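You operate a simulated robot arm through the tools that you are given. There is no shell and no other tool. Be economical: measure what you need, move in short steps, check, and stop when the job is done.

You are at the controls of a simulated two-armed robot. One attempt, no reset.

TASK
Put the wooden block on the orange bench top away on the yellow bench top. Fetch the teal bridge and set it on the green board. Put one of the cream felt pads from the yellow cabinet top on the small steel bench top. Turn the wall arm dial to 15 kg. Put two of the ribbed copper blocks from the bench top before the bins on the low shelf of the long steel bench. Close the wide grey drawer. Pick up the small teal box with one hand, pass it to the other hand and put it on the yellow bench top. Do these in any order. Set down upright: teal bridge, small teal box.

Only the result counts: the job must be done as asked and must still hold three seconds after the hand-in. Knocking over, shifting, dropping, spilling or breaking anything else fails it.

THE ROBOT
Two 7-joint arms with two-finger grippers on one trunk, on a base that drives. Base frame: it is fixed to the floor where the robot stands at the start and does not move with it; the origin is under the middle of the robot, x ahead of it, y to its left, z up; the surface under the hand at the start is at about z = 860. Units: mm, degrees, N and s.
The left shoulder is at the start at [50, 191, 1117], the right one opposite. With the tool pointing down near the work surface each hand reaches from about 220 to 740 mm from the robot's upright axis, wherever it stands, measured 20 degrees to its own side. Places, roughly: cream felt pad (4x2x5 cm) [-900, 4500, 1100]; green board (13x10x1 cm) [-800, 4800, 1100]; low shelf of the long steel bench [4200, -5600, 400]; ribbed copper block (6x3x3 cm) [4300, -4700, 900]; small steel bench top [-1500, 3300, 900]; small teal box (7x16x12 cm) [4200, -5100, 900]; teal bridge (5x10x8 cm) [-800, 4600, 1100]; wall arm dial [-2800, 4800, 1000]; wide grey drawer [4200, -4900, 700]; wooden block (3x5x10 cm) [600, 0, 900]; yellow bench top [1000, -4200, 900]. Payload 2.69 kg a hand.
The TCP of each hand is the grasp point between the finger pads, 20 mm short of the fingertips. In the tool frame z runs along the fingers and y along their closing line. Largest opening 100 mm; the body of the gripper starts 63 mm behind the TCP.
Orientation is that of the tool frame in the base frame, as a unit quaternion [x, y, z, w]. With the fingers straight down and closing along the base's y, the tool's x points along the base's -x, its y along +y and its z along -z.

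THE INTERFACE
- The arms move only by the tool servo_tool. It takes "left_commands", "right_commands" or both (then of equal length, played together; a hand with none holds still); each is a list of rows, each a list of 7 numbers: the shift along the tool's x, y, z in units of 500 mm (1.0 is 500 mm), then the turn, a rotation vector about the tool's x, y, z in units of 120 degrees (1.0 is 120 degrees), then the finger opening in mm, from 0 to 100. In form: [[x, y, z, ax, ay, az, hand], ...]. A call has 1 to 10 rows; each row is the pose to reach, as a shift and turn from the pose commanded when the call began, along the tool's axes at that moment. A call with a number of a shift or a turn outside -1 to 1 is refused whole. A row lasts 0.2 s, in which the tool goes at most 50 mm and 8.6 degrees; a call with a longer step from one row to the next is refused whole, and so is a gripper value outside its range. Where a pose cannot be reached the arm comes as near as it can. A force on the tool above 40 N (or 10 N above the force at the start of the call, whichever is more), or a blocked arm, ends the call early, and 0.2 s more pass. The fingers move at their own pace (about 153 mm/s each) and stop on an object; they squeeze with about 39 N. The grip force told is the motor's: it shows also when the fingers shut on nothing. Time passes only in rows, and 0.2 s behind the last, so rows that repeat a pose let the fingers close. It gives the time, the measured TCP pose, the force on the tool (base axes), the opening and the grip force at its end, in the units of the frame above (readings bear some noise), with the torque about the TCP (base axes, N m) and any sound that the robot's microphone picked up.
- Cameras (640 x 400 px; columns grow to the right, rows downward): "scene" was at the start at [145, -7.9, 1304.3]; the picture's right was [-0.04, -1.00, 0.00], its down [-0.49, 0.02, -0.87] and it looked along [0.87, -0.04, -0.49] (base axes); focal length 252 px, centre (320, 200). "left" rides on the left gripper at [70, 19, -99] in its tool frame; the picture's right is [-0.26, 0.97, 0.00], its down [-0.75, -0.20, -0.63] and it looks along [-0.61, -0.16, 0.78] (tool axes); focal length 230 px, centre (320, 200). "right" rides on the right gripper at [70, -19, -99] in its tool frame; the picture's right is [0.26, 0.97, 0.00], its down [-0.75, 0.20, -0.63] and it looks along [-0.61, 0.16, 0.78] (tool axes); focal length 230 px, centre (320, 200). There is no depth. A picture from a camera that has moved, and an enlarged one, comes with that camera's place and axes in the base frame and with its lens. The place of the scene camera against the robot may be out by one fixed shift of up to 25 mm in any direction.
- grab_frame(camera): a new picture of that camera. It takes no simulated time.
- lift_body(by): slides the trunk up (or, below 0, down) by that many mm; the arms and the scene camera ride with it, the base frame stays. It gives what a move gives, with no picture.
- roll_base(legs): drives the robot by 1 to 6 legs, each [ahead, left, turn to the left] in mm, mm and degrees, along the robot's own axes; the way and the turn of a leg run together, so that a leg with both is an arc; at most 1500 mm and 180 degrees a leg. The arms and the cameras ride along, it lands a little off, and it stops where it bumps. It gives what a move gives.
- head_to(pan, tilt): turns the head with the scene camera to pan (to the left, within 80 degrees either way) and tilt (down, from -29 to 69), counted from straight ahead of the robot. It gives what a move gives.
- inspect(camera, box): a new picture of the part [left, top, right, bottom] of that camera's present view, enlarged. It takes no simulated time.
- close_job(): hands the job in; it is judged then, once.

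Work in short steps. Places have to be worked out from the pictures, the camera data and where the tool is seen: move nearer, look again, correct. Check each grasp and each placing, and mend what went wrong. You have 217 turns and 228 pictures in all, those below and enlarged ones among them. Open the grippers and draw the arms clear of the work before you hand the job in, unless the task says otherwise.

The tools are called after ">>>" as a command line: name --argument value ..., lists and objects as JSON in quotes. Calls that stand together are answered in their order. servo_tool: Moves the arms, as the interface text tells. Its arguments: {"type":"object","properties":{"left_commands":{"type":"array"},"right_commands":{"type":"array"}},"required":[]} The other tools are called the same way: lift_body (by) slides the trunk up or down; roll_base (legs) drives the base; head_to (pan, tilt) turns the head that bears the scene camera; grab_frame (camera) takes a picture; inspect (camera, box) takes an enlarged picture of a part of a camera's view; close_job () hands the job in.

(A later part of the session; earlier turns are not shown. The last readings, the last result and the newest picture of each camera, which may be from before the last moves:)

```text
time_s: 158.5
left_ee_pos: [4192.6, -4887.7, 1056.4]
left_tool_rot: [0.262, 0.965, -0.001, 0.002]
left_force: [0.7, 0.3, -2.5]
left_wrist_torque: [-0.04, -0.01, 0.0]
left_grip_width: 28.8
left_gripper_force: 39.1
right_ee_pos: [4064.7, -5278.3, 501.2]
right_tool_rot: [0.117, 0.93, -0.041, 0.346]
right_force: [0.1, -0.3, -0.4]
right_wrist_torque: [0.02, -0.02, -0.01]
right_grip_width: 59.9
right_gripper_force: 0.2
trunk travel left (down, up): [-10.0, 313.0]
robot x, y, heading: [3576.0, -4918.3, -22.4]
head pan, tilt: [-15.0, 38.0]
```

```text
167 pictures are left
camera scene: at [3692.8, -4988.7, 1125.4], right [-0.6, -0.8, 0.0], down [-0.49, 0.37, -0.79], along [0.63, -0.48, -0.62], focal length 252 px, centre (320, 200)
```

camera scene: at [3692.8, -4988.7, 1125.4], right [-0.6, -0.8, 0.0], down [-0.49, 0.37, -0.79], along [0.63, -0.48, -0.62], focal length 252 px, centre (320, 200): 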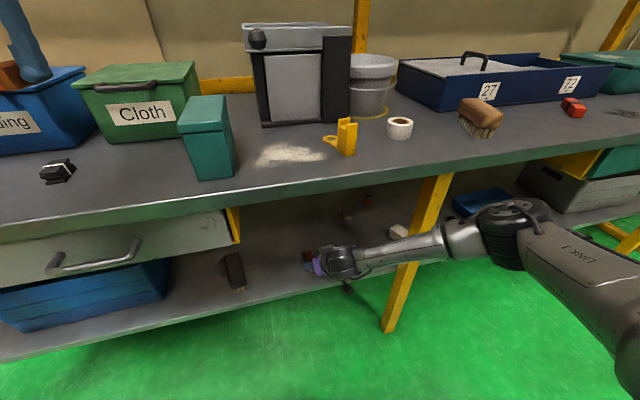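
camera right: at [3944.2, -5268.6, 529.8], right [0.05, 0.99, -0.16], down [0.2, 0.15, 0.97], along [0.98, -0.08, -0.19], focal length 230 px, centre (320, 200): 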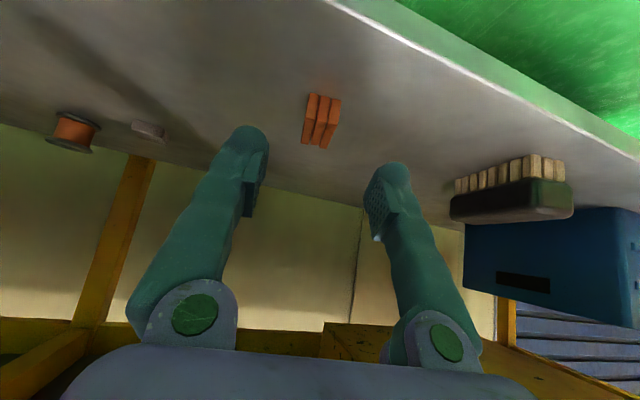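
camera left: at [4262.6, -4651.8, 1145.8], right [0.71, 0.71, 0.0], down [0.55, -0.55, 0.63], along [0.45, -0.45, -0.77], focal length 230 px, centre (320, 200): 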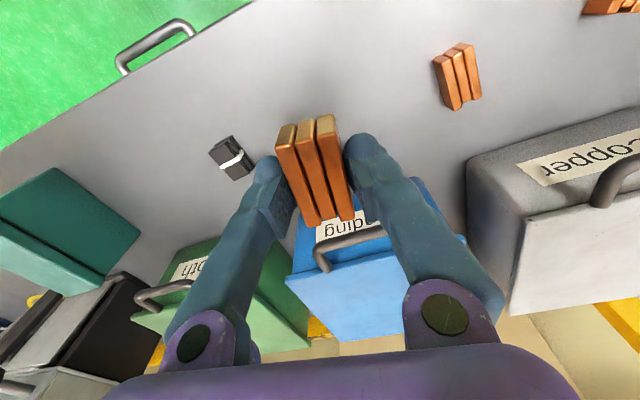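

Block 1 lies flat on the shelf. I retract the right hand from the shelf, then back the base off 250.

>>> servo_tool --right_commands '[[0, 0, -0.08, 0, 0, 0, 60], [0, 0, -0.16, 0, 0, 0, 60]]'

>>> roll_base --legs '[[-250, 0, 0], [0, -178, 0]]'

>>> servo_tool --right_commands '[[-0.06, 0, -0.07, 0, 0.033, 0, 60], [-0.12, 0, -0.14, 0, 0.067, 0, 60], [-0.18, 0, -0.21, 0, 0.1, 0, 60], [-0.24, 0, -0.28, 0, 0.134, 0, 60], [-0.3, 0, -0.35, 0, 0.167, 0, 60], [-0.36, 0, -0.42, 0, 0.2, 0, 60], [-0.42, 0, -0.49, 0, 0.234, 0, 60], [-0.48, 0, -0.56, 0, 0.267, 0, 60], [-0.53, 0, -0.63, 0, 0.3, 0, 60], [-0.58, 0, -0.69, 0, 0.334, 0, 60]]' --left_commands '[[0.012, 0, 0.096, 0, -0.034, 0, 0], [0.024, 0, 0.192, 0, -0.068, 0, 0], [0.036, 0, 0.288, 0, -0.102, 0, 0], [0.048, 0, 0.384, 0, -0.136, 0, 0], [0.06, 0, 0.48, 0, -0.17, 0, 0], [0.072, 0, 0.576, 0, -0.204, 0, 0], [0.084, 0, 0.672, 0, -0.238, 0, 0], [0.096, 0, 0.768, 0, -0.272, 0, 0], [0.108, 0, 0.864, 0, -0.306, 0, 0], [0.12, 0, 0.95, 0, -0.34, 0, 0]]'

>>> grab_frame --camera "left"

>>> grab_frame --camera "scene"

```text
time_s: 159.1
left_ee_pos: [4192.4, -4887.6, 1055.2]
left_tool_rot: [0.26, 0.966, -0.001, 0.002]
left_force: [0.2, 1.1, -3.6]
left_wrist_torque: [0.0, -0.05, -0.01]
left_grip_width: 28.6
left_gripper_force: 38.7
right_ee_pos: [4015.3, -5266.7, 562.5]
right_tool_rot: [0.117, 0.931, -0.042, 0.345]
right_force: [1.0, 0.1, 0.8]
right_wrist_torque: [0.04, -0.01, 0.03]
right_grip_width: 59.9
right_gripper_force: 0.1
trunk travel left (down, up): [-10.0, 313.0]
robot x, y, heading: [3574.8, -4921.0, -22.3]
head pan, tilt: [-15.0, 38.0]
```

```text
time_s: 162.7
left_ee_pos: [3893.5, -4966.1, 1055.9]
left_tool_rot: [0.265, 0.964, -0.001, 0.002]
left_force: [0.3, 0.8, -3.1]
left_wrist_torque: [0.0, -0.01, -0.02]
left_grip_width: 28.8
left_gripper_force: 39.0
right_ee_pos: [3715.0, -5342.2, 561.6]
right_tool_rot: [0.12, 0.93, -0.041, 0.344]
right_force: [0.0, 0.3, -0.1]
right_wrist_torque: [0.03, 0.05, -0.01]
right_grip_width: 60.0
right_gripper_force: 0.0
trunk travel left (down, up): [-10.0, 313.0]
robot x, y, heading: [3277.6, -4995.1, -22.6]
head pan, tilt: [-15.0, 38.0]
```

```text
time_s: 164.9
left_ee_pos: [3841.9, -4934.8, 581.8]
left_tool_rot: [0.248, 0.903, -0.094, 0.338]
left_force: [-0.1, -0.3, -2.4]
left_wrist_torque: [0.0, 0.03, 0.0]
left_grip_width: 28.8
left_gripper_force: 38.5
right_ee_pos: [3710.0, -5344.3, 1013.5]
right_tool_rot: [0.127, 0.992, 0.001, 0.004]
right_force: [-0.6, -0.8, -0.2]
right_wrist_torque: [-0.02, -0.01, 0.02]
right_grip_width: 60.3
right_gripper_force: 0.0
trunk travel left (down, up): [-10.0, 313.0]
robot x, y, heading: [3270.2, -4989.6, -22.5]
head pan, tilt: [-15.0, 38.0]
```

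```text
166 pictures are left
camera left: at [3750.4, -4859.8, 611.8], right [0.66, 0.73, 0.17], down [0.03, -0.25, 0.97], along [0.75, -0.63, -0.19], focal length 230 px, centre (320, 200)
```

left: 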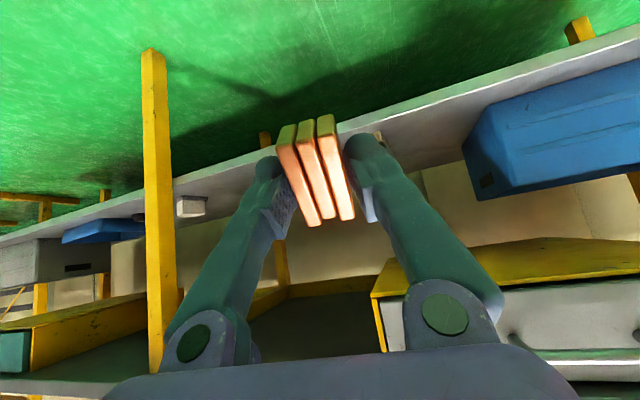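

```text
165 pictures are left
camera scene: at [3393.0, -5062.4, 1125.5], right [-0.61, -0.79, 0.0], down [-0.49, 0.37, -0.79], along [0.63, -0.48, -0.62], focal length 252 px, centre (320, 200)
```

scene: 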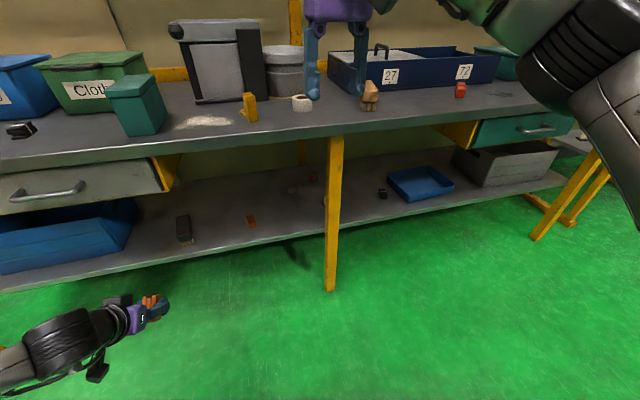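

Block 1 is seen on the shelf. I roll in 250 and bring the left hand over a spot about 120 mm to its left.

>>> roll_base --legs '[[250, 0, 0]]'

>>> servo_tool --left_commands '[[-0.006, -0.04, 0.085, 0, 0, 0, 0], [-0.019, -0.074, 0.174, 0, 0, 0, 0], [-0.06, -0.112, 0.25, 0, 0, 0, 0], [-0.107, -0.15, 0.319, 0, 0, 0, 0], [-0.146, -0.152, 0.381, 0, 0, 0, 0]]'

>>> grab_frame --camera "left"

>>> grab_frame --camera "scene"

```text
time_s: 166.8
left_ee_pos: [4068.0, -5029.5, 582.4]
left_tool_rot: [0.246, 0.904, -0.092, 0.337]
left_force: [0.1, -0.6, -3.0]
left_wrist_torque: [0.06, 0.04, -0.02]
left_grip_width: 28.8
left_gripper_force: 38.9
right_ee_pos: [3938.1, -5439.7, 1014.7]
right_tool_rot: [0.127, 0.992, 0.002, 0.004]
right_force: [0.2, 0.4, -0.4]
right_wrist_torque: [-0.03, 0.0, -0.01]
right_grip_width: 59.9
right_gripper_force: 0.0
trunk travel left (down, up): [-10.0, 313.0]
robot x, y, heading: [3503.6, -5086.3, -22.6]
head pan, tilt: [-15.0, 38.0]
```

```text
time_s: 167.9
left_ee_pos: [4186.4, -5187.0, 488.0]
left_tool_rot: [0.247, 0.904, -0.093, 0.338]
left_force: [0.0, 0.7, -3.4]
left_wrist_torque: [-0.02, 0.03, -0.01]
left_grip_width: 29.0
left_gripper_force: 39.3
right_ee_pos: [3939.7, -5438.7, 1013.6]
right_tool_rot: [0.126, 0.992, 0.001, 0.004]
right_force: [0.3, 0.4, 0.7]
right_wrist_torque: [-0.01, -0.01, -0.04]
right_grip_width: 59.9
right_gripper_force: 0.0
trunk travel left (down, up): [-10.0, 313.0]
robot x, y, heading: [3504.6, -5087.1, -22.6]
head pan, tilt: [-15.0, 38.0]
```

```text
164 pictures are left
camera left: at [4095.8, -5111.1, 518.2], right [0.66, 0.73, 0.17], down [0.03, -0.25, 0.97], along [0.75, -0.63, -0.19], focal length 230 px, centre (320, 200)
```

left: 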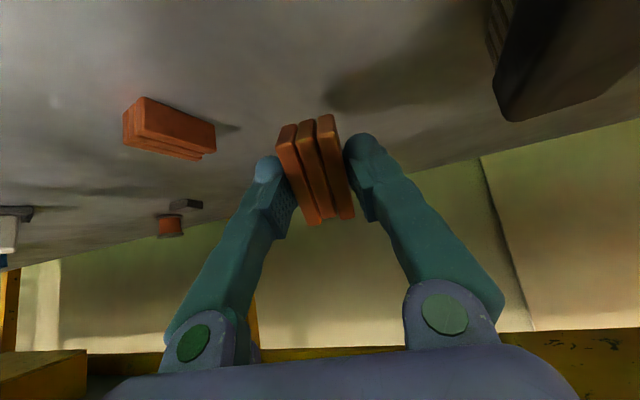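

```text
163 pictures are left
camera scene: at [3621.4, -5157.5, 1125.4], right [-0.61, -0.79, 0.0], down [-0.49, 0.37, -0.79], along [0.63, -0.48, -0.62], focal length 252 px, centre (320, 200)
```

scene: 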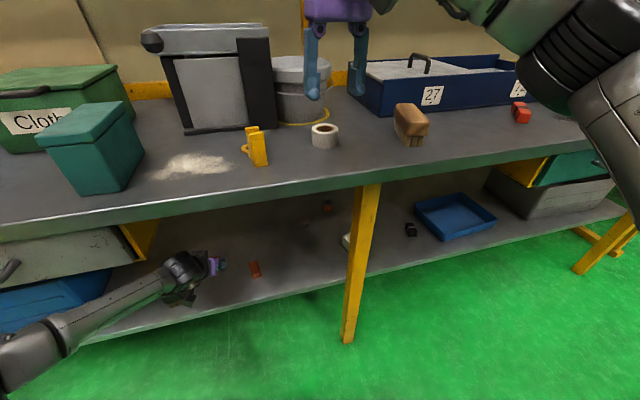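

Clear on both sides. I creep down to contact.

>>> servo_tool --left_commands '[[0.033, 0, 0.038, 0, 0, 0, 0], [0.059, 0, 0.068, 0, 0, 0, 0], [0.072, 0, 0.083, 0, 0, 0, 0], [0.079, 0, 0.091, 0, 0, 0, 0], [0.084, 0, 0.097, 0, 0, 0, 0], [0.089, 0, 0.103, 0, 0, 0, 0], [0.094, 0, 0.109, 0, 0, 0, 0]]'

>>> grab_frame --camera "left"

```text
time_s: 169.6
left_ee_pos: [4188.8, -5186.9, 420.9]
left_tool_rot: [0.247, 0.902, -0.094, 0.342]
left_force: [1.5, 1.2, 33.8]
left_wrist_torque: [0.08, 0.13, 0.0]
left_grip_width: 29.1
left_gripper_force: 38.9
right_ee_pos: [3936.0, -5438.5, 1015.0]
right_tool_rot: [0.126, 0.992, 0.002, 0.007]
right_force: [0.0, 0.3, 0.2]
right_wrist_torque: [-0.01, -0.01, 0.01]
right_grip_width: 59.8
right_gripper_force: 0.1
trunk travel left (down, up): [-10.0, 313.0]
robot x, y, heading: [3502.5, -5084.5, -22.4]
head pan, tilt: [-15.0, 38.0]
```

```text
162 pictures are left
camera left: at [4096.9, -5112.3, 449.8], right [0.66, 0.73, 0.17], down [0.02, -0.25, 0.97], along [0.75, -0.63, -0.18], focal length 230 px, centre (320, 200)
```

left: 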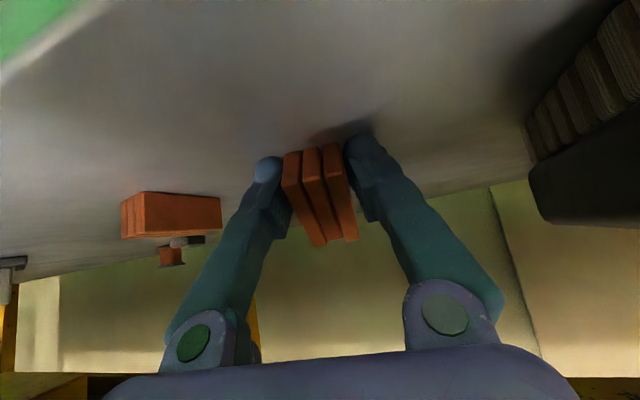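

Contact with about 34 N. I open and withdraw along the fingers.

>>> servo_tool --left_commands '[[0, 0, 0, 0, 0, 0, 40], [0, 0, 0, 0, 0, 0, 56], [0, 0, 0, 0, 0, 0, 56], [0, 0, -0.06, 0, 0, 0, 56], [0, 0, -0.14, 0, 0, 0, 56], [0, 0, -0.22, 0, 0, 0, 56], [0, 0, -0.3, 0, 0, 0, 56], [0, 0, -0.38, 0, 0, 0, 56]]'

>>> grab_frame --camera "left"

>>> grab_frame --camera "scene"

```text
time_s: 170.1
left_ee_pos: [4192.0, -5183.6, 421.6]
left_tool_rot: [0.242, 0.903, -0.09, 0.343]
left_force: [-10.8, 14.2, 21.8]
left_wrist_torque: [-0.18, 0.43, -0.34]
left_grip_width: 51.4
left_gripper_force: 0.2
right_ee_pos: [3936.7, -5435.7, 1014.8]
right_tool_rot: [0.125, 0.992, 0.001, 0.006]
right_force: [-0.2, 0.4, -0.5]
right_wrist_torque: [-0.02, 0.02, 0.03]
right_grip_width: 60.0
right_gripper_force: 0.1
trunk travel left (down, up): [-10.0, 313.0]
robot x, y, heading: [3502.5, -5082.6, -22.6]
head pan, tilt: [-15.0, 38.0]
stopped in row 2 (left hand): the force on the tool passed its limit at 54 N (the readings are from after the stop); the commanded pose is now the measured one
```

```text
161 pictures are left
camera left: at [4100.0, -5108.0, 450.3], right [0.65, 0.74, 0.17], down [0.02, -0.25, 0.97], along [0.76, -0.62, -0.18], focal length 230 px, centre (320, 200)
```

left: 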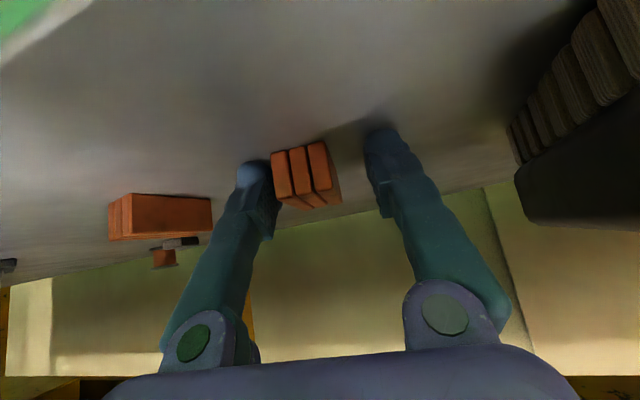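

```text
160 pictures are left
camera scene: at [3618.9, -5156.0, 1125.6], right [-0.61, -0.8, 0.0], down [-0.49, 0.37, -0.79], along [0.63, -0.48, -0.61], focal length 252 px, centre (320, 200)
```

scene: 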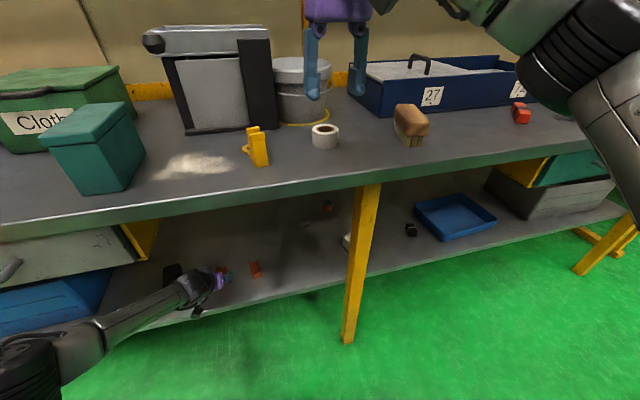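

The block is free and flat. The fingertip is pressing on the shelf, so I withdraw now.

>>> servo_tool --left_commands '[[0, -0.004, -0.03, 0, 0, 0, 54], [0, -0.004, -0.09, 0, 0, 0, 54], [0, -0.004, -0.17, 0, 0, 0, 54], [0, -0.004, -0.25, 0, 0, 0, 54], [0, -0.004, -0.34, 0, 0, 0, 54]]'

>>> grab_frame --camera "left"

```text
time_s: 171.3
left_ee_pos: [4090.0, -5129.2, 547.9]
left_tool_rot: [0.243, 0.904, -0.09, 0.341]
left_force: [0.9, -0.7, 0.4]
left_wrist_torque: [0.02, -0.03, 0.02]
left_grip_width: 54.0
left_gripper_force: 0.1
right_ee_pos: [3939.3, -5437.4, 1014.1]
right_tool_rot: [0.125, 0.992, 0.002, 0.005]
right_force: [1.0, 0.4, 0.2]
right_wrist_torque: [0.02, -0.02, -0.01]
right_grip_width: 60.1
right_gripper_force: 0.2
trunk travel left (down, up): [-10.0, 313.0]
robot x, y, heading: [3503.1, -5085.3, -22.4]
head pan, tilt: [-15.0, 38.0]
```

```text
159 pictures are left
camera left: at [3998.5, -5054.8, 576.5], right [0.65, 0.74, 0.17], down [0.03, -0.25, 0.97], along [0.76, -0.63, -0.18], focal length 230 px, centre (320, 200)
```

left: 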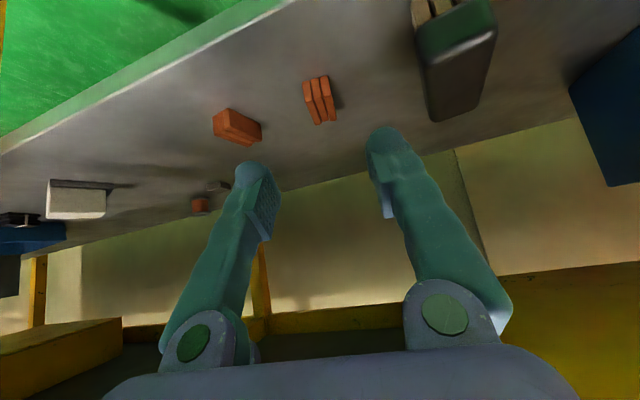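

Both copper blocks rest on the shelf. I back off 280, then raise the left arm and straighten it.

>>> roll_base --legs '[[-280, 0, 0]]'

>>> servo_tool --left_commands '[[-0.06, 0, -0.07, 0, 0.034, 0, 80], [-0.12, 0, -0.14, 0, 0.068, 0, 100], [-0.18, 0, -0.21, 0, 0.102, 0, 100], [-0.24, 0, -0.28, 0, 0.136, 0, 100], [-0.3, 0, -0.35, 0, 0.17, 0, 100], [-0.36, 0, -0.42, 0, 0.204, 0, 100], [-0.42, 0, -0.49, 0, 0.238, 0, 100], [-0.48, 0, -0.56, 0, 0.272, 0, 100], [-0.53, 0, -0.62, 0, 0.306, 0, 100], [-0.57, 0, -0.67, 0, 0.342, 0, 100]]'

>>> lift_body --by 250

>>> head_to --pan 15 --tilt 35

>>> grab_frame --camera "scene"

```text
time_s: 173.3
left_ee_pos: [3829.5, -5022.2, 546.4]
left_tool_rot: [0.245, 0.903, -0.091, 0.341]
left_force: [-0.5, 0.8, 0.4]
left_wrist_torque: [0.0, -0.02, -0.03]
left_grip_width: 54.0
left_gripper_force: 0.2
right_ee_pos: [3675.6, -5330.9, 1013.4]
right_tool_rot: [0.127, 0.992, 0.002, 0.004]
right_force: [0.2, 0.9, 0.4]
right_wrist_torque: [-0.02, -0.01, 0.02]
right_grip_width: 60.3
right_gripper_force: 0.1
trunk travel left (down, up): [-10.0, 313.0]
robot x, y, heading: [3241.2, -4977.1, -22.6]
head pan, tilt: [-15.0, 38.0]
```

```text
time_s: 175.5
left_ee_pos: [3822.7, -5023.0, 988.1]
left_tool_rot: [0.26, 0.965, 0.0, 0.002]
left_force: [-0.7, -0.6, 0.7]
left_wrist_torque: [-0.01, 0.02, 0.03]
left_grip_width: 99.8
left_gripper_force: 0.1
right_ee_pos: [3676.3, -5331.4, 1013.8]
right_tool_rot: [0.127, 0.992, 0.002, 0.005]
right_force: [-0.2, -0.4, -0.6]
right_wrist_torque: [-0.01, 0.0, -0.02]
right_grip_width: 60.1
right_gripper_force: 0.0
trunk travel left (down, up): [-10.0, 313.0]
robot x, y, heading: [3240.8, -4977.5, -22.8]
head pan, tilt: [-15.0, 38.0]
```

```text
time_s: 178.1
left_ee_pos: [3823.7, -5023.7, 1236.0]
left_tool_rot: [0.262, 0.965, 0.0, 0.002]
left_force: [0.3, 0.6, 0.4]
left_wrist_torque: [-0.02, 0.01, 0.0]
left_grip_width: 99.9
left_gripper_force: 0.1
right_ee_pos: [3676.4, -5331.6, 1262.7]
right_tool_rot: [0.128, 0.992, 0.002, 0.004]
right_force: [0.8, -0.2, 0.7]
right_wrist_torque: [0.01, 0.0, -0.02]
right_grip_width: 59.9
right_gripper_force: 0.1
trunk travel left (down, up): [-260.0, 63.0]
robot x, y, heading: [3236.6, -4979.5, -22.6]
head pan, tilt: [-15.0, 38.0]
```

```text
time_s: 179.0
left_ee_pos: [3823.8, -5023.3, 1237.2]
left_tool_rot: [0.261, 0.965, 0.0, 0.002]
left_force: [-0.3, -0.5, -0.7]
left_wrist_torque: [0.0, -0.02, -0.01]
left_grip_width: 100.0
left_gripper_force: 0.0
right_ee_pos: [3676.3, -5330.8, 1264.4]
right_tool_rot: [0.127, 0.992, 0.002, 0.005]
right_force: [-1.3, 1.5, 0.5]
right_wrist_torque: [0.0, 0.02, 0.02]
right_grip_width: 60.1
right_gripper_force: 0.0
trunk travel left (down, up): [-260.0, 63.0]
robot x, y, heading: [3238.5, -4978.7, -22.5]
head pan, tilt: [15.0, 35.0]
```

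```text
158 pictures are left
camera scene: at [3378.2, -5008.1, 1380.0], right [-0.13, -0.99, 0.0], down [-0.57, 0.08, -0.82], along [0.81, -0.11, -0.57], focal length 252 px, centre (320, 200)
```

scene: 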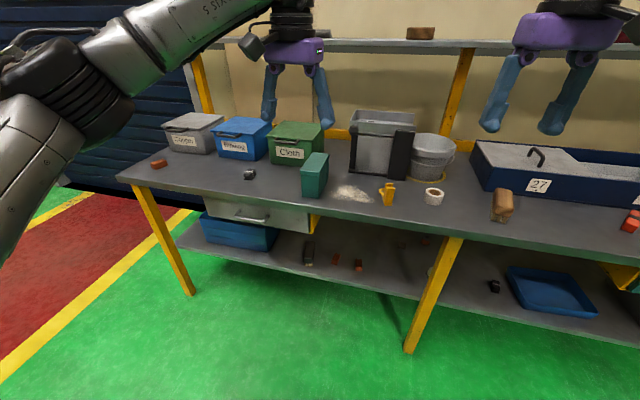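

Shelf state is good. I zoom on the teal box.

>>> inspect --camera "scene" --box '[270, 135, 370, 215]'

```text
5.00 times, centred on (320, 175) of scene
camera zoom: at [3378.2, -5008.1, 1380.0], right [-0.13, -0.99, 0.0], down [-0.57, 0.08, -0.82], along [0.81, -0.11, -0.57], focal length 1261 px, centre (320, 325)
```

zoom: 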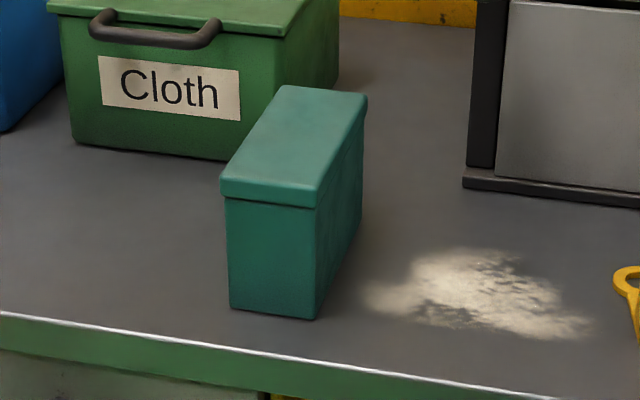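

The box is 70 wide, about 160 long (pointing along my forward axis) and 120 high, centre about (4143, -5098). I move so the right hand is over it.

>>> roll_base --legs '[[0, 367, 0], [310, 0, 0]]'

>>> grab_frame --camera "right"

>>> grab_frame --camera "scene"

```text
time_s: 184.4
left_ee_pos: [4239.6, -4798.4, 1237.0]
left_tool_rot: [0.259, 0.966, 0.001, 0.002]
left_force: [-0.4, 0.0, 1.6]
left_wrist_torque: [0.01, 0.0, 0.01]
left_grip_width: 99.6
left_gripper_force: 0.0
right_ee_pos: [4096.3, -5107.5, 1263.3]
right_tool_rot: [0.123, 0.992, 0.002, 0.005]
right_force: [-0.5, 0.1, 0.0]
right_wrist_torque: [0.03, -0.01, 0.0]
right_grip_width: 59.9
right_gripper_force: 0.0
trunk travel left (down, up): [-260.0, 63.0]
robot x, y, heading: [3654.4, -4753.9, -22.4]
head pan, tilt: [15.0, 35.0]
```

```text
156 pictures are left
camera right: at [4021.0, -5109.5, 1360.9], right [-0.01, 1.0, 0.0], down [0.77, 0.01, 0.64], along [0.64, 0.01, -0.77], focal length 230 px, centre (320, 200)
```

right: 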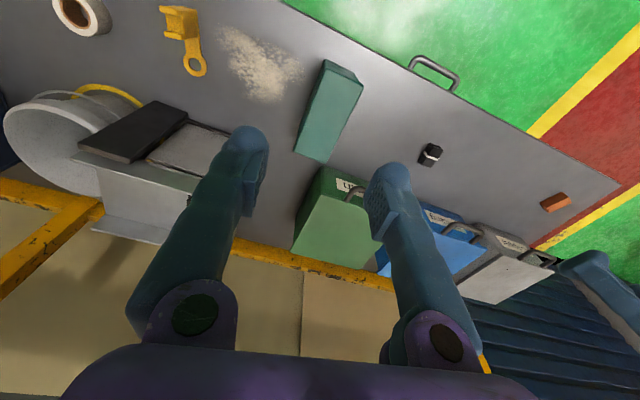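

```text
155 pictures are left
camera scene: at [3795.0, -4786.7, 1380.0], right [-0.13, -0.99, 0.0], down [-0.57, 0.07, -0.82], along [0.81, -0.1, -0.57], focal length 252 px, centre (320, 200)
```

scene: 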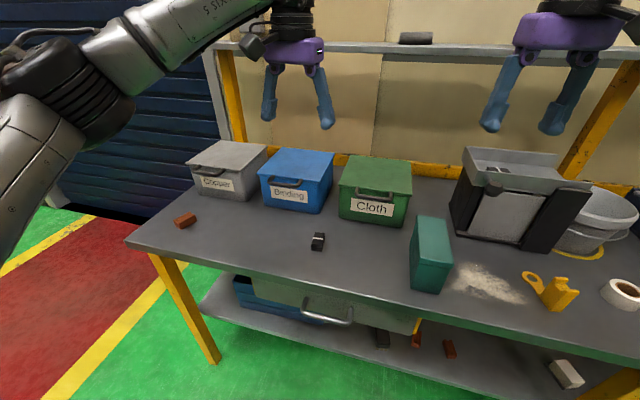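

I zoom on the box in the right view.

>>> inspect --camera "right" --box '[280, 50, 380, 170]'

```text
3.33 times, centred on (330, 110) of right
camera zoom: at [4021.0, -5109.5, 1360.9], right [-0.01, 1.0, 0.0], down [0.77, 0.01, 0.64], along [0.64, 0.01, -0.77], focal length 767 px, centre (287, 500)
```

zoom: 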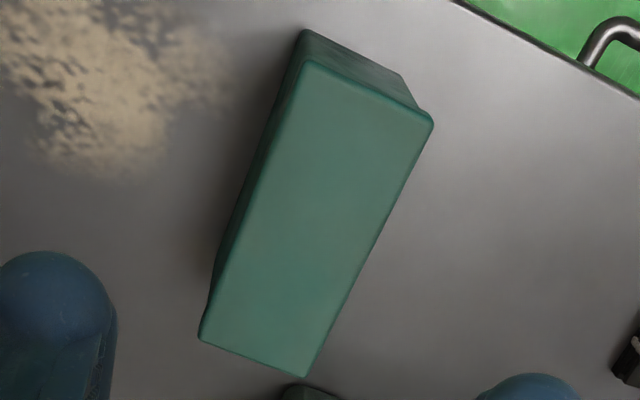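

Estimate: box top z 965–980, centre about (4173, -5098), axis -21.8°. I bring the right hand to hover over its far half with fingers wide.

>>> servo_tool --right_commands '[[-0.045, 0.01, 0.08, 0, 0, 0.013, 100], [-0.09, 0.019, 0.16, 0, 0, 0.026, 100], [-0.134, 0.028, 0.24, 0, 0, 0.039, 100], [-0.179, 0.037, 0.32, 0, 0, 0.052, 100], [-0.223, 0.047, 0.4, 0, 0, 0.064, 100], [-0.223, 0.047, 0.4, 0, 0, 0.064, 100]]'

>>> grab_frame --camera "right"

>>> grab_frame --camera "left"

```text
time_s: 185.8
left_ee_pos: [4239.0, -4799.2, 1236.5]
left_tool_rot: [0.257, 0.966, 0.001, 0.002]
left_force: [0.5, -0.4, 1.0]
left_wrist_torque: [0.03, -0.02, -0.04]
left_grip_width: 99.8
left_gripper_force: 0.1
right_ee_pos: [4212.8, -5111.7, 1064.5]
right_tool_rot: [0.19, 0.982, 0.001, 0.006]
right_force: [-0.3, -0.8, -0.4]
right_wrist_torque: [0.01, -0.01, 0.02]
right_grip_width: 100.1
right_gripper_force: 0.0
trunk travel left (down, up): [-260.0, 63.0]
robot x, y, heading: [3657.8, -4759.5, -22.2]
head pan, tilt: [15.0, 35.0]
```

```text
153 pictures are left
camera right: at [4138.2, -5103.7, 1161.3], right [0.12, 0.99, 0.0], down [0.76, -0.1, 0.64], along [0.63, -0.07, -0.77], focal length 230 px, centre (320, 200)
```

right: 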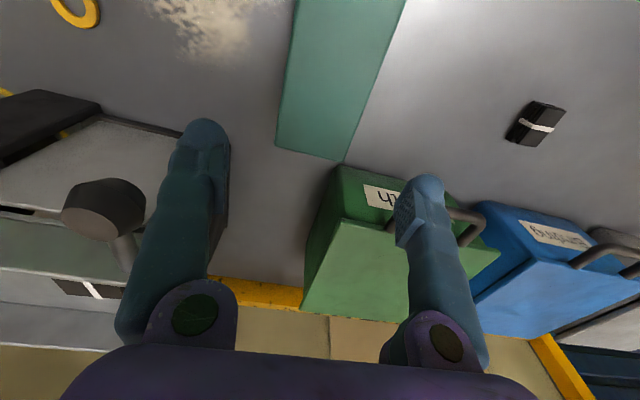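

```text
152 pictures are left
camera left: at [4187.9, -4748.3, 1336.6], right [0.71, 0.71, 0.0], down [0.55, -0.55, 0.63], along [0.45, -0.44, -0.77], focal length 230 px, centre (320, 200)
```

left: 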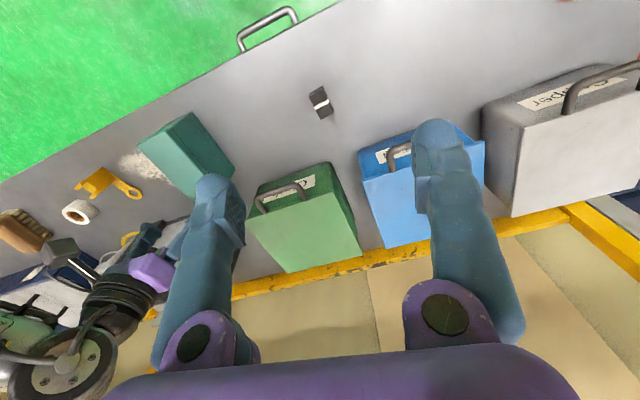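

I zoom the left view of the box to pin its height by triangulation.

>>> inspect --camera "left" --box '[120, 95, 250, 215]'

```text
3.33 times, centred on (185, 155) of left
camera zoom: at [4187.9, -4748.3, 1336.6], right [0.71, 0.71, 0.0], down [0.55, -0.55, 0.63], along [0.45, -0.44, -0.77], focal length 767 px, centre (770, 350)
```

zoom: 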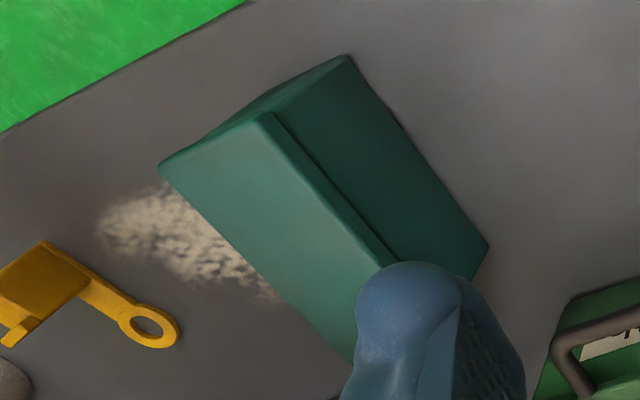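

Box top comes to about z 957. The hand is centred, so I descend to z 925, close, and lift a little to check.

>>> servo_tool --right_commands '[[0, 0, 0.08, 0, 0, 0, 100], [0, 0, 0.16, 0, 0, 0, 100], [0, 0, 0.23, 0, 0, 0, 100], [0, 0, 0.278, 0, 0, 0, 100], [0, 0, 0.278, 0, 0, 0, 0], [0, 0, 0.278, 0, 0, 0, 0], [0, 0, 0.278, 0, 0, 0, 0], [0, 0, 0.24, 0, 0, 0, 0], [0, 0, 0.2, 0, 0, 0, 0]]'

>>> grab_frame --camera "right"

>>> grab_frame --camera "left"

```text
time_s: 187.8
left_ee_pos: [4240.5, -4798.9, 1236.9]
left_tool_rot: [0.257, 0.966, 0.0, 0.002]
left_force: [0.5, -0.2, -0.2]
left_wrist_torque: [-0.02, 0.0, -0.01]
left_grip_width: 100.2
left_gripper_force: 0.1
right_ee_pos: [4213.5, -5112.2, 964.2]
right_tool_rot: [0.19, 0.982, 0.003, 0.004]
right_force: [-0.7, 1.4, -3.2]
right_wrist_torque: [-0.08, -0.09, -0.01]
right_grip_width: 67.4
right_gripper_force: 39.2
trunk travel left (down, up): [-260.0, 63.0]
robot x, y, heading: [3654.9, -4756.0, -22.2]
head pan, tilt: [15.0, 35.0]
```

```text
150 pictures are left
camera right: at [4138.7, -5103.3, 1061.1], right [0.12, 0.99, 0.0], down [0.76, -0.1, 0.64], along [0.63, -0.07, -0.77], focal length 230 px, centre (320, 200)
```

right: 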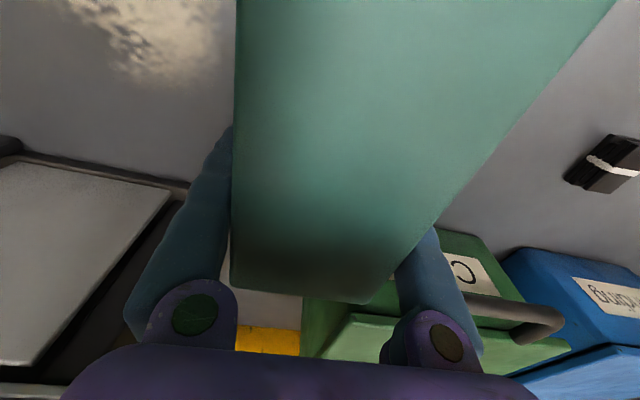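

```text
149 pictures are left
camera left: at [4188.6, -4748.3, 1336.2], right [0.71, 0.71, 0.0], down [0.55, -0.55, 0.63], along [0.45, -0.44, -0.77], focal length 230 px, centre (320, 200)
```

left: 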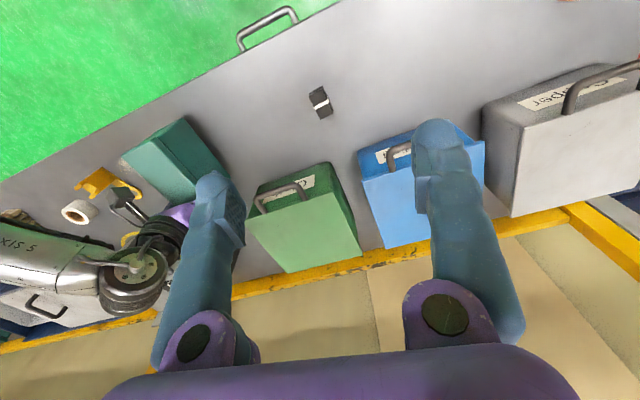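

The box is held at 67 mm and light (about 3 N). I lift it and bring it in front of the robot's middle for the hand-over.

>>> servo_tool --right_commands '[[0, 0, -0.09, 0, 0, 0, 0], [0.02, 0, -0.18, 0, 0, 0, 0], [0.05, 0.04, -0.25, 0, 0, 0, 0], [0.08, 0.1, -0.31, 0, 0, 0, 0], [0.11, 0.16, -0.37, 0, 0, 0, 0], [0.12, 0.22, -0.38, 0, 0, 0, 0], [0.12, 0.24, -0.38, 0, 0, 0, 0]]'

>>> grab_frame --camera "scene"

>>> grab_frame --camera "left"

```text
time_s: 189.4
left_ee_pos: [4239.7, -4798.5, 1237.1]
left_tool_rot: [0.259, 0.966, 0.001, 0.002]
left_force: [0.6, -0.4, -0.1]
left_wrist_torque: [-0.01, 0.02, 0.01]
left_grip_width: 100.4
left_gripper_force: 0.1
right_ee_pos: [4199.2, -4978.9, 1154.7]
right_tool_rot: [0.189, 0.982, 0.002, 0.004]
right_force: [-0.5, -0.1, -2.9]
right_wrist_torque: [-0.07, -0.11, 0.01]
right_grip_width: 67.5
right_gripper_force: 38.8
trunk travel left (down, up): [-260.0, 63.0]
robot x, y, heading: [3654.4, -4755.8, -22.3]
head pan, tilt: [15.0, 35.0]
```

```text
148 pictures are left
camera scene: at [3794.8, -4786.7, 1380.0], right [-0.13, -0.99, 0.0], down [-0.57, 0.07, -0.82], along [0.81, -0.1, -0.57], focal length 252 px, centre (320, 200)
```

scene: 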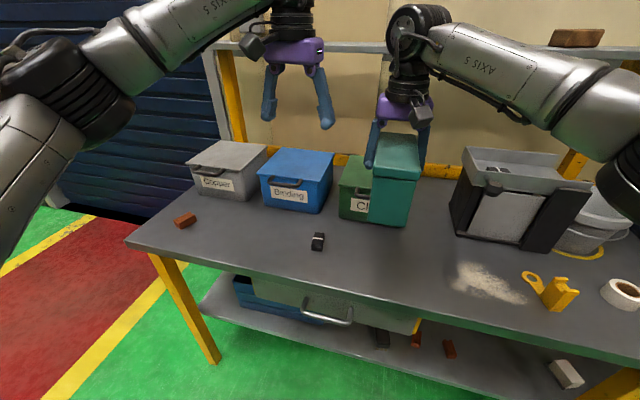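

```text
147 pictures are left
camera left: at [4188.6, -4748.5, 1336.3], right [0.71, 0.71, 0.0], down [0.55, -0.55, 0.63], along [0.45, -0.44, -0.78], focal length 230 px, centre (320, 200)
```

left: 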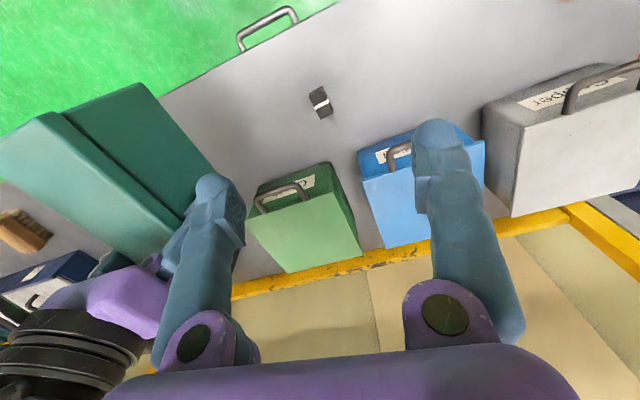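

The box hangs level in front of me. I swing the left hand back and across behind the box's near end, aligning its yaw.

>>> servo_tool --left_commands '[[0.09, -0.02, -0.01, 0, 0, -0.02, 100], [0.18, -0.05, -0.02, 0, 0, -0.04, 100], [0.24, -0.12, -0.026, 0, 0, -0.067, 100], [0.247, -0.21, -0.026, 0, 0, -0.067, 100], [0.247, -0.3, -0.026, 0, 0, -0.067, 100], [0.247, -0.39, -0.026, 0, 0, -0.067, 100], [0.247, -0.4, -0.026, 0, 0, -0.067, 100]]'

>>> servo_tool --left_commands '[[0, 0, 0, 0, -0.0625, 0, 100], [0, 0, 0, 0, -0.125, 0, 100], [0, 0, 0, 0, -0.1875, 0, 100], [0, 0, 0, 0, -0.25, 0, 100], [0, 0, 0, 0, -0.3125, 0, 100], [0, 0, 0, 0, -0.375, 0, 100], [0, 0, 0, 0, -0.375, 0, 100]]'

>>> grab_frame --camera "left"

>>> grab_frame --camera "right"

>>> grab_frame --camera "scene"

```text
time_s: 191.0
left_ee_pos: [4030.8, -4909.1, 1246.4]
left_tool_rot: [0.189, 0.982, 0.0, 0.002]
left_force: [0.7, 0.7, 0.4]
left_wrist_torque: [0.0, 0.01, -0.02]
left_grip_width: 100.0
left_gripper_force: 0.0
right_ee_pos: [4199.2, -4978.1, 1155.6]
right_tool_rot: [0.19, 0.982, 0.001, 0.005]
right_force: [0.6, -0.1, -2.7]
right_wrist_torque: [-0.03, -0.15, 0.01]
right_grip_width: 67.5
right_gripper_force: 39.3
trunk travel left (down, up): [-260.0, 63.0]
robot x, y, heading: [3659.6, -4756.7, -22.2]
head pan, tilt: [15.0, 35.0]
```

```text
time_s: 192.6
left_ee_pos: [4033.5, -4910.4, 1249.1]
left_tool_rot: [0.176, 0.906, -0.073, 0.378]
left_force: [-0.5, -0.7, 0.7]
left_wrist_torque: [-0.01, -0.02, -0.01]
left_grip_width: 100.0
left_gripper_force: 0.1
right_ee_pos: [4200.4, -4979.0, 1154.2]
right_tool_rot: [0.19, 0.982, 0.002, 0.005]
right_force: [0.1, -0.6, -2.7]
right_wrist_torque: [-0.06, -0.14, -0.01]
right_grip_width: 67.7
right_gripper_force: 39.6
trunk travel left (down, up): [-260.0, 63.0]
robot x, y, heading: [3655.0, -4758.9, -22.2]
head pan, tilt: [15.0, 35.0]
```

```text
146 pictures are left
camera left: at [3929.5, -4849.6, 1269.0], right [0.53, 0.83, 0.18], down [0.0, -0.22, 0.98], along [0.85, -0.52, -0.11], focal length 230 px, centre (320, 200)
```

left: 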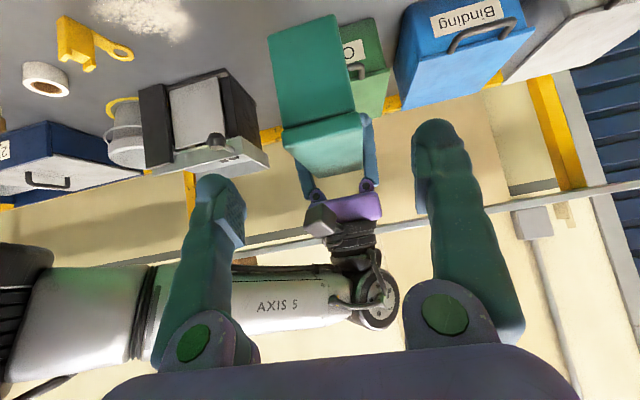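

```text
145 pictures are left
camera right: at [4126.5, -4970.7, 1251.9], right [0.12, 0.99, 0.0], down [0.76, -0.1, 0.64], along [0.63, -0.07, -0.77], focal length 230 px, centre (320, 200)
```

right: 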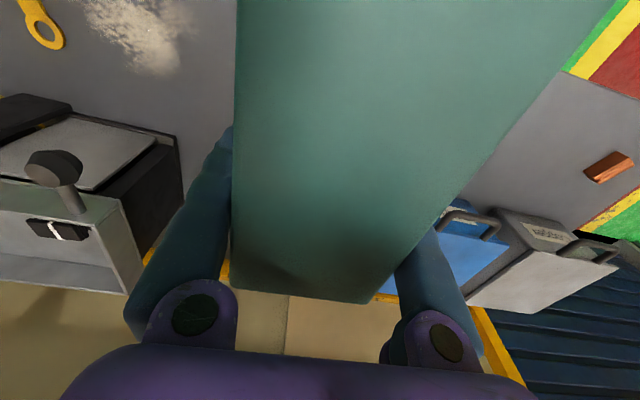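

```text
144 pictures are left
camera scene: at [3795.1, -4786.7, 1379.9], right [-0.13, -0.99, 0.0], down [-0.57, 0.07, -0.82], along [0.81, -0.1, -0.57], focal length 252 px, centre (320, 200)
```

scene: 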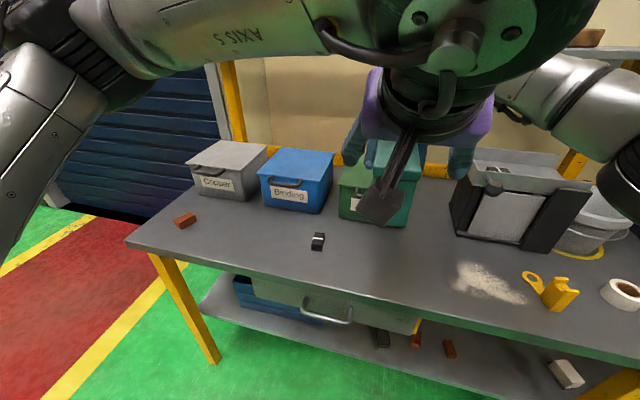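

The left hand is in line with the box, 130 mm off along the finger axis. I advance and close the left fingers.

>>> servo_tool --left_commands '[[0, 0, 0.07, 0, 0, 0, 100], [0, 0, 0.14, 0, 0, 0, 100], [0, 0, 0.2, 0, 0, 0, 100], [0, 0, 0.24, 0, 0, 0, 100], [0, 0, 0.262, 0, 0, 0, 100]]'

>>> grab_frame --camera "left"

>>> grab_frame --camera "right"

```text
time_s: 193.8
left_ee_pos: [4119.1, -4945.0, 1157.0]
left_tool_rot: [0.174, 0.907, -0.072, 0.378]
left_force: [0.0, 0.3, -0.2]
left_wrist_torque: [0.02, 0.02, 0.03]
left_grip_width: 100.2
left_gripper_force: 0.0
right_ee_pos: [4200.3, -4979.6, 1153.9]
right_tool_rot: [0.19, 0.982, 0.003, 0.005]
right_force: [0.0, -0.3, -3.5]
right_wrist_torque: [-0.05, -0.12, 0.03]
right_grip_width: 67.4
right_gripper_force: 39.2
trunk travel left (down, up): [-260.0, 63.0]
robot x, y, heading: [3652.9, -4754.9, -22.1]
head pan, tilt: [15.0, 35.0]
```

```text
143 pictures are left
camera left: at [4016.6, -4884.1, 1178.0], right [0.53, 0.83, 0.18], down [0.0, -0.22, 0.98], along [0.85, -0.52, -0.12], focal length 230 px, centre (320, 200)
```

left: 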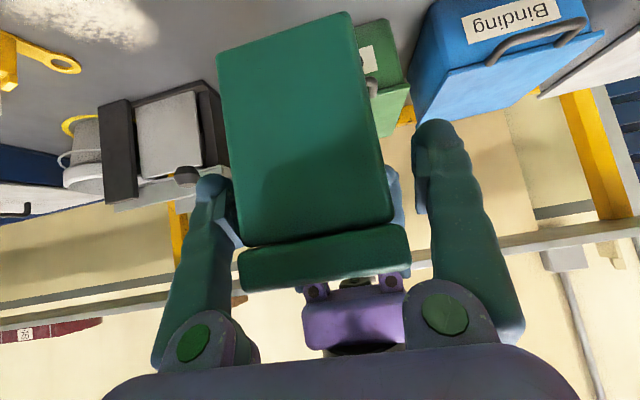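

```text
142 pictures are left
camera right: at [4126.4, -4970.7, 1251.9], right [0.12, 0.99, 0.0], down [0.76, -0.1, 0.64], along [0.63, -0.07, -0.77], focal length 230 px, centre (320, 200)
```

right: 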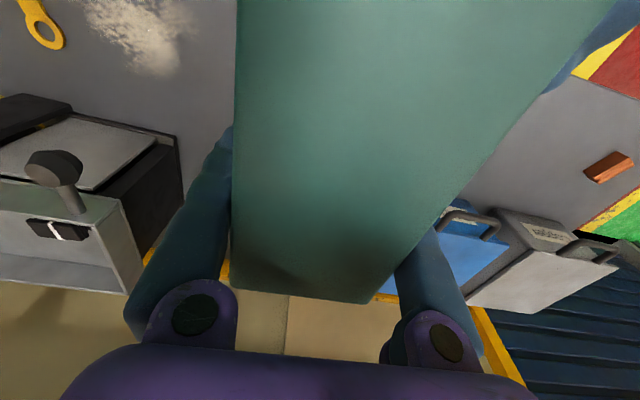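

The box sits between the left fingers. I close the left hand, keeping the right one gripped.

>>> servo_tool --left_commands '[[0, 0, 0, 0, 0, 0, 75], [0, 0, 0, 0, 0, 0, 0], [0, 0, 0, 0, 0, 0, 0], [0, 0, 0, 0, 0, 0, 0]]'

>>> grab_frame --camera "left"

```text
time_s: 194.8
left_ee_pos: [4118.7, -4945.5, 1157.4]
left_tool_rot: [0.177, 0.906, -0.073, 0.377]
left_force: [-1.9, -9.0, 0.1]
left_wrist_torque: [0.17, -0.04, 0.02]
left_grip_width: 67.5
left_gripper_force: 39.1
right_ee_pos: [4200.1, -4976.7, 1154.7]
right_tool_rot: [0.19, 0.982, 0.003, 0.005]
right_force: [1.0, 8.1, -2.4]
right_wrist_torque: [-0.15, 0.06, -0.74]
right_grip_width: 67.4
right_gripper_force: 38.9
trunk travel left (down, up): [-260.0, 63.0]
robot x, y, heading: [3654.5, -4759.7, -22.2]
head pan, tilt: [15.0, 35.0]
```

```text
141 pictures are left
camera left: at [4016.1, -4884.2, 1178.2], right [0.53, 0.83, 0.18], down [0.0, -0.22, 0.98], along [0.85, -0.52, -0.12], focal length 230 px, centre (320, 200)
```

left: 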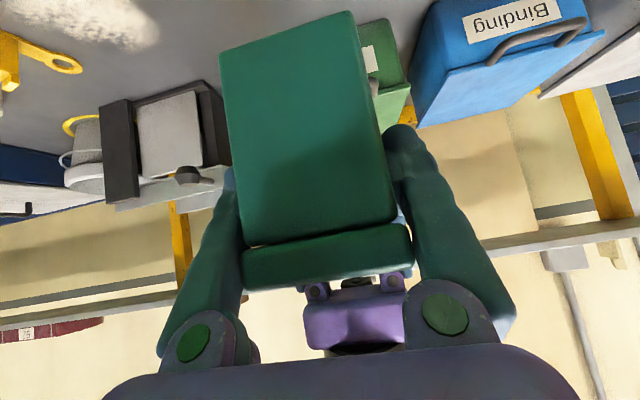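

Both hands grip at 67.5 mm. I now open the right hand wide and lift it straight up away.

>>> servo_tool --right_commands '[[0, 0, 0, 0, 0, 0, 90], [0, 0, 0, 0, 0, 0, 100], [0, 0, -0.06, 0, 0, 0, 100], [0, 0, -0.14, 0, 0, 0, 100], [0, 0, -0.22, 0, 0, 0, 100], [-0.05, 0, -0.24, 0, 0, 0, 100]]'

>>> grab_frame --camera "left"

>>> grab_frame --camera "right"

```text
time_s: 196.2
left_ee_pos: [4121.3, -4946.7, 1157.2]
left_tool_rot: [0.175, 0.906, -0.071, 0.378]
left_force: [-0.1, 0.1, -0.5]
left_wrist_torque: [0.07, 0.1, 0.02]
left_grip_width: 67.7
left_gripper_force: 38.7
right_ee_pos: [4199.0, -4985.5, 1264.6]
right_tool_rot: [0.189, 0.982, 0.004, 0.004]
right_force: [0.7, -0.7, 0.0]
right_wrist_torque: [0.01, -0.02, -0.03]
right_grip_width: 99.9
right_gripper_force: 0.1
right hand out of reach, approached as far as the arm can: row 6
trunk travel left (down, up): [-260.0, 63.0]
robot x, y, heading: [3660.9, -4756.0, -22.1]
head pan, tilt: [15.0, 35.0]
```

```text
140 pictures are left
camera left: at [4016.4, -4886.0, 1177.8], right [0.53, 0.83, 0.19], down [0.0, -0.22, 0.98], along [0.85, -0.52, -0.12], focal length 230 px, centre (320, 200)
```

left: 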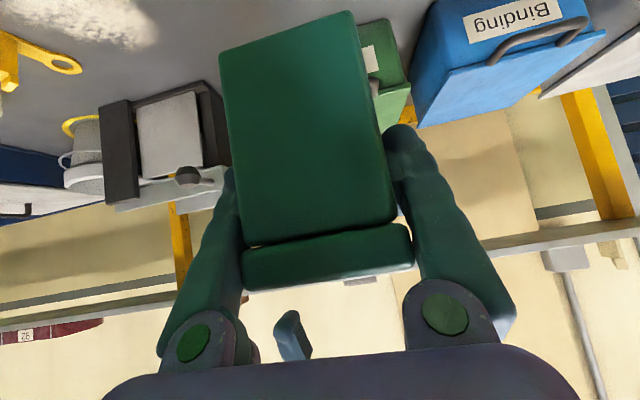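

```text
139 pictures are left
camera right: at [4125.0, -4978.2, 1361.9], right [0.12, 0.99, 0.01], down [0.77, -0.1, 0.64], along [0.63, -0.07, -0.77], focal length 230 px, centre (320, 200)
```

right: 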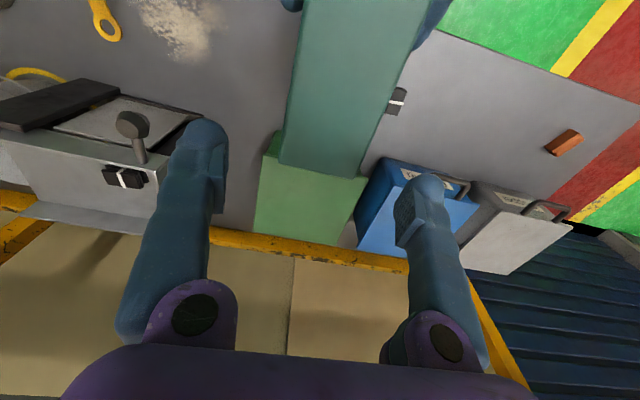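

Hand-over done; the left hand holds the box firmly. I move the right hand aside, then back away and return along the lane toward the yellow bench's north end, where I recall free top space.

>>> servo_tool --right_commands '[[0, -0.09, 0, 0, 0, 0, 100], [0, -0.18, 0, 0, 0, 0, 100], [0, -0.27, 0, 0, 0, 0, 100], [0, -0.36, 0.02, 0, 0, 0, 100], [0, -0.44, 0.06, 0, 0, 0, 100]]'

>>> roll_base --legs '[[-500, 0, 0], [0, 1450, 0], [-1040, 0, 0], [-1040, 0, 0], [0, 0, -90]]'

>>> head_to --pan 0 --tilt 30

>>> grab_frame --camera "scene"

```text
time_s: 197.4
left_ee_pos: [4118.7, -4944.8, 1157.1]
left_tool_rot: [0.177, 0.906, -0.074, 0.378]
left_force: [-0.2, 0.5, -0.2]
left_wrist_torque: [0.07, 0.13, -0.01]
left_grip_width: 67.7
left_gripper_force: 39.4
right_ee_pos: [4115.5, -5187.3, 1232.3]
right_tool_rot: [0.19, 0.982, 0.003, 0.005]
right_force: [-0.2, -0.9, -0.1]
right_wrist_torque: [-0.01, -0.01, -0.01]
right_grip_width: 100.2
right_gripper_force: 0.2
right hand out of reach, approached as far as the arm can: row 1
trunk travel left (down, up): [-260.0, 63.0]
robot x, y, heading: [3658.4, -4755.9, -22.2]
head pan, tilt: [15.0, 35.0]
```

```text
time_s: 226.5
left_ee_pos: [1610.8, -2946.0, 1157.8]
left_tool_rot: [0.754, 0.533, -0.313, 0.222]
left_force: [0.2, 0.2, 0.2]
left_wrist_torque: [0.12, -0.03, -0.01]
left_grip_width: 67.3
left_gripper_force: 38.9
right_ee_pos: [1368.6, -2953.7, 1232.2]
right_tool_rot: [0.817, 0.577, -0.002, 0.005]
right_force: [-0.2, 0.4, 0.4]
right_wrist_torque: [-0.03, 0.02, -0.02]
right_grip_width: 99.9
right_gripper_force: 0.1
trunk travel left (down, up): [-260.0, 63.0]
robot x, y, heading: [1779.1, -2476.5, -109.8]
head pan, tilt: [15.0, 35.0]
```

```text
time_s: 227.2
left_ee_pos: [1611.5, -2946.3, 1156.5]
left_tool_rot: [0.753, 0.533, -0.314, 0.223]
left_force: [0.0, -0.3, -0.2]
left_wrist_torque: [0.13, -0.03, -0.02]
left_grip_width: 67.4
left_gripper_force: 38.9
right_ee_pos: [1368.4, -2951.5, 1233.1]
right_tool_rot: [0.817, 0.577, -0.002, 0.005]
right_force: [0.2, -0.1, 0.4]
right_wrist_torque: [0.02, -0.02, 0.0]
right_grip_width: 100.0
right_gripper_force: 0.1
trunk travel left (down, up): [-260.0, 63.0]
robot x, y, heading: [1780.1, -2477.1, -109.7]
head pan, tilt: [0.0, 30.0]
```

```text
138 pictures are left
camera scene: at [1750.7, -2601.6, 1387.7], right [-0.94, 0.34, 0.0], down [0.17, 0.47, -0.87], along [-0.29, -0.81, -0.5], focal length 252 px, centre (320, 200)
```

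scene: 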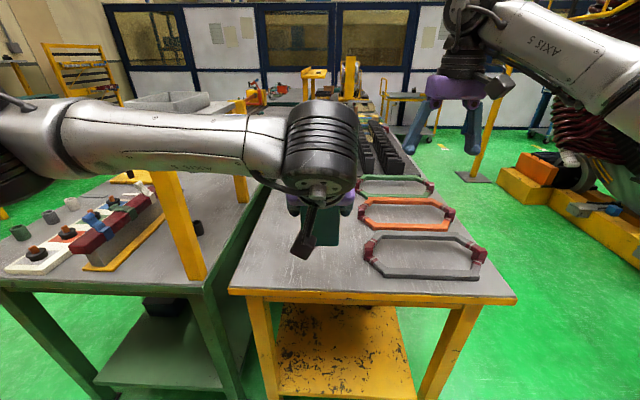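

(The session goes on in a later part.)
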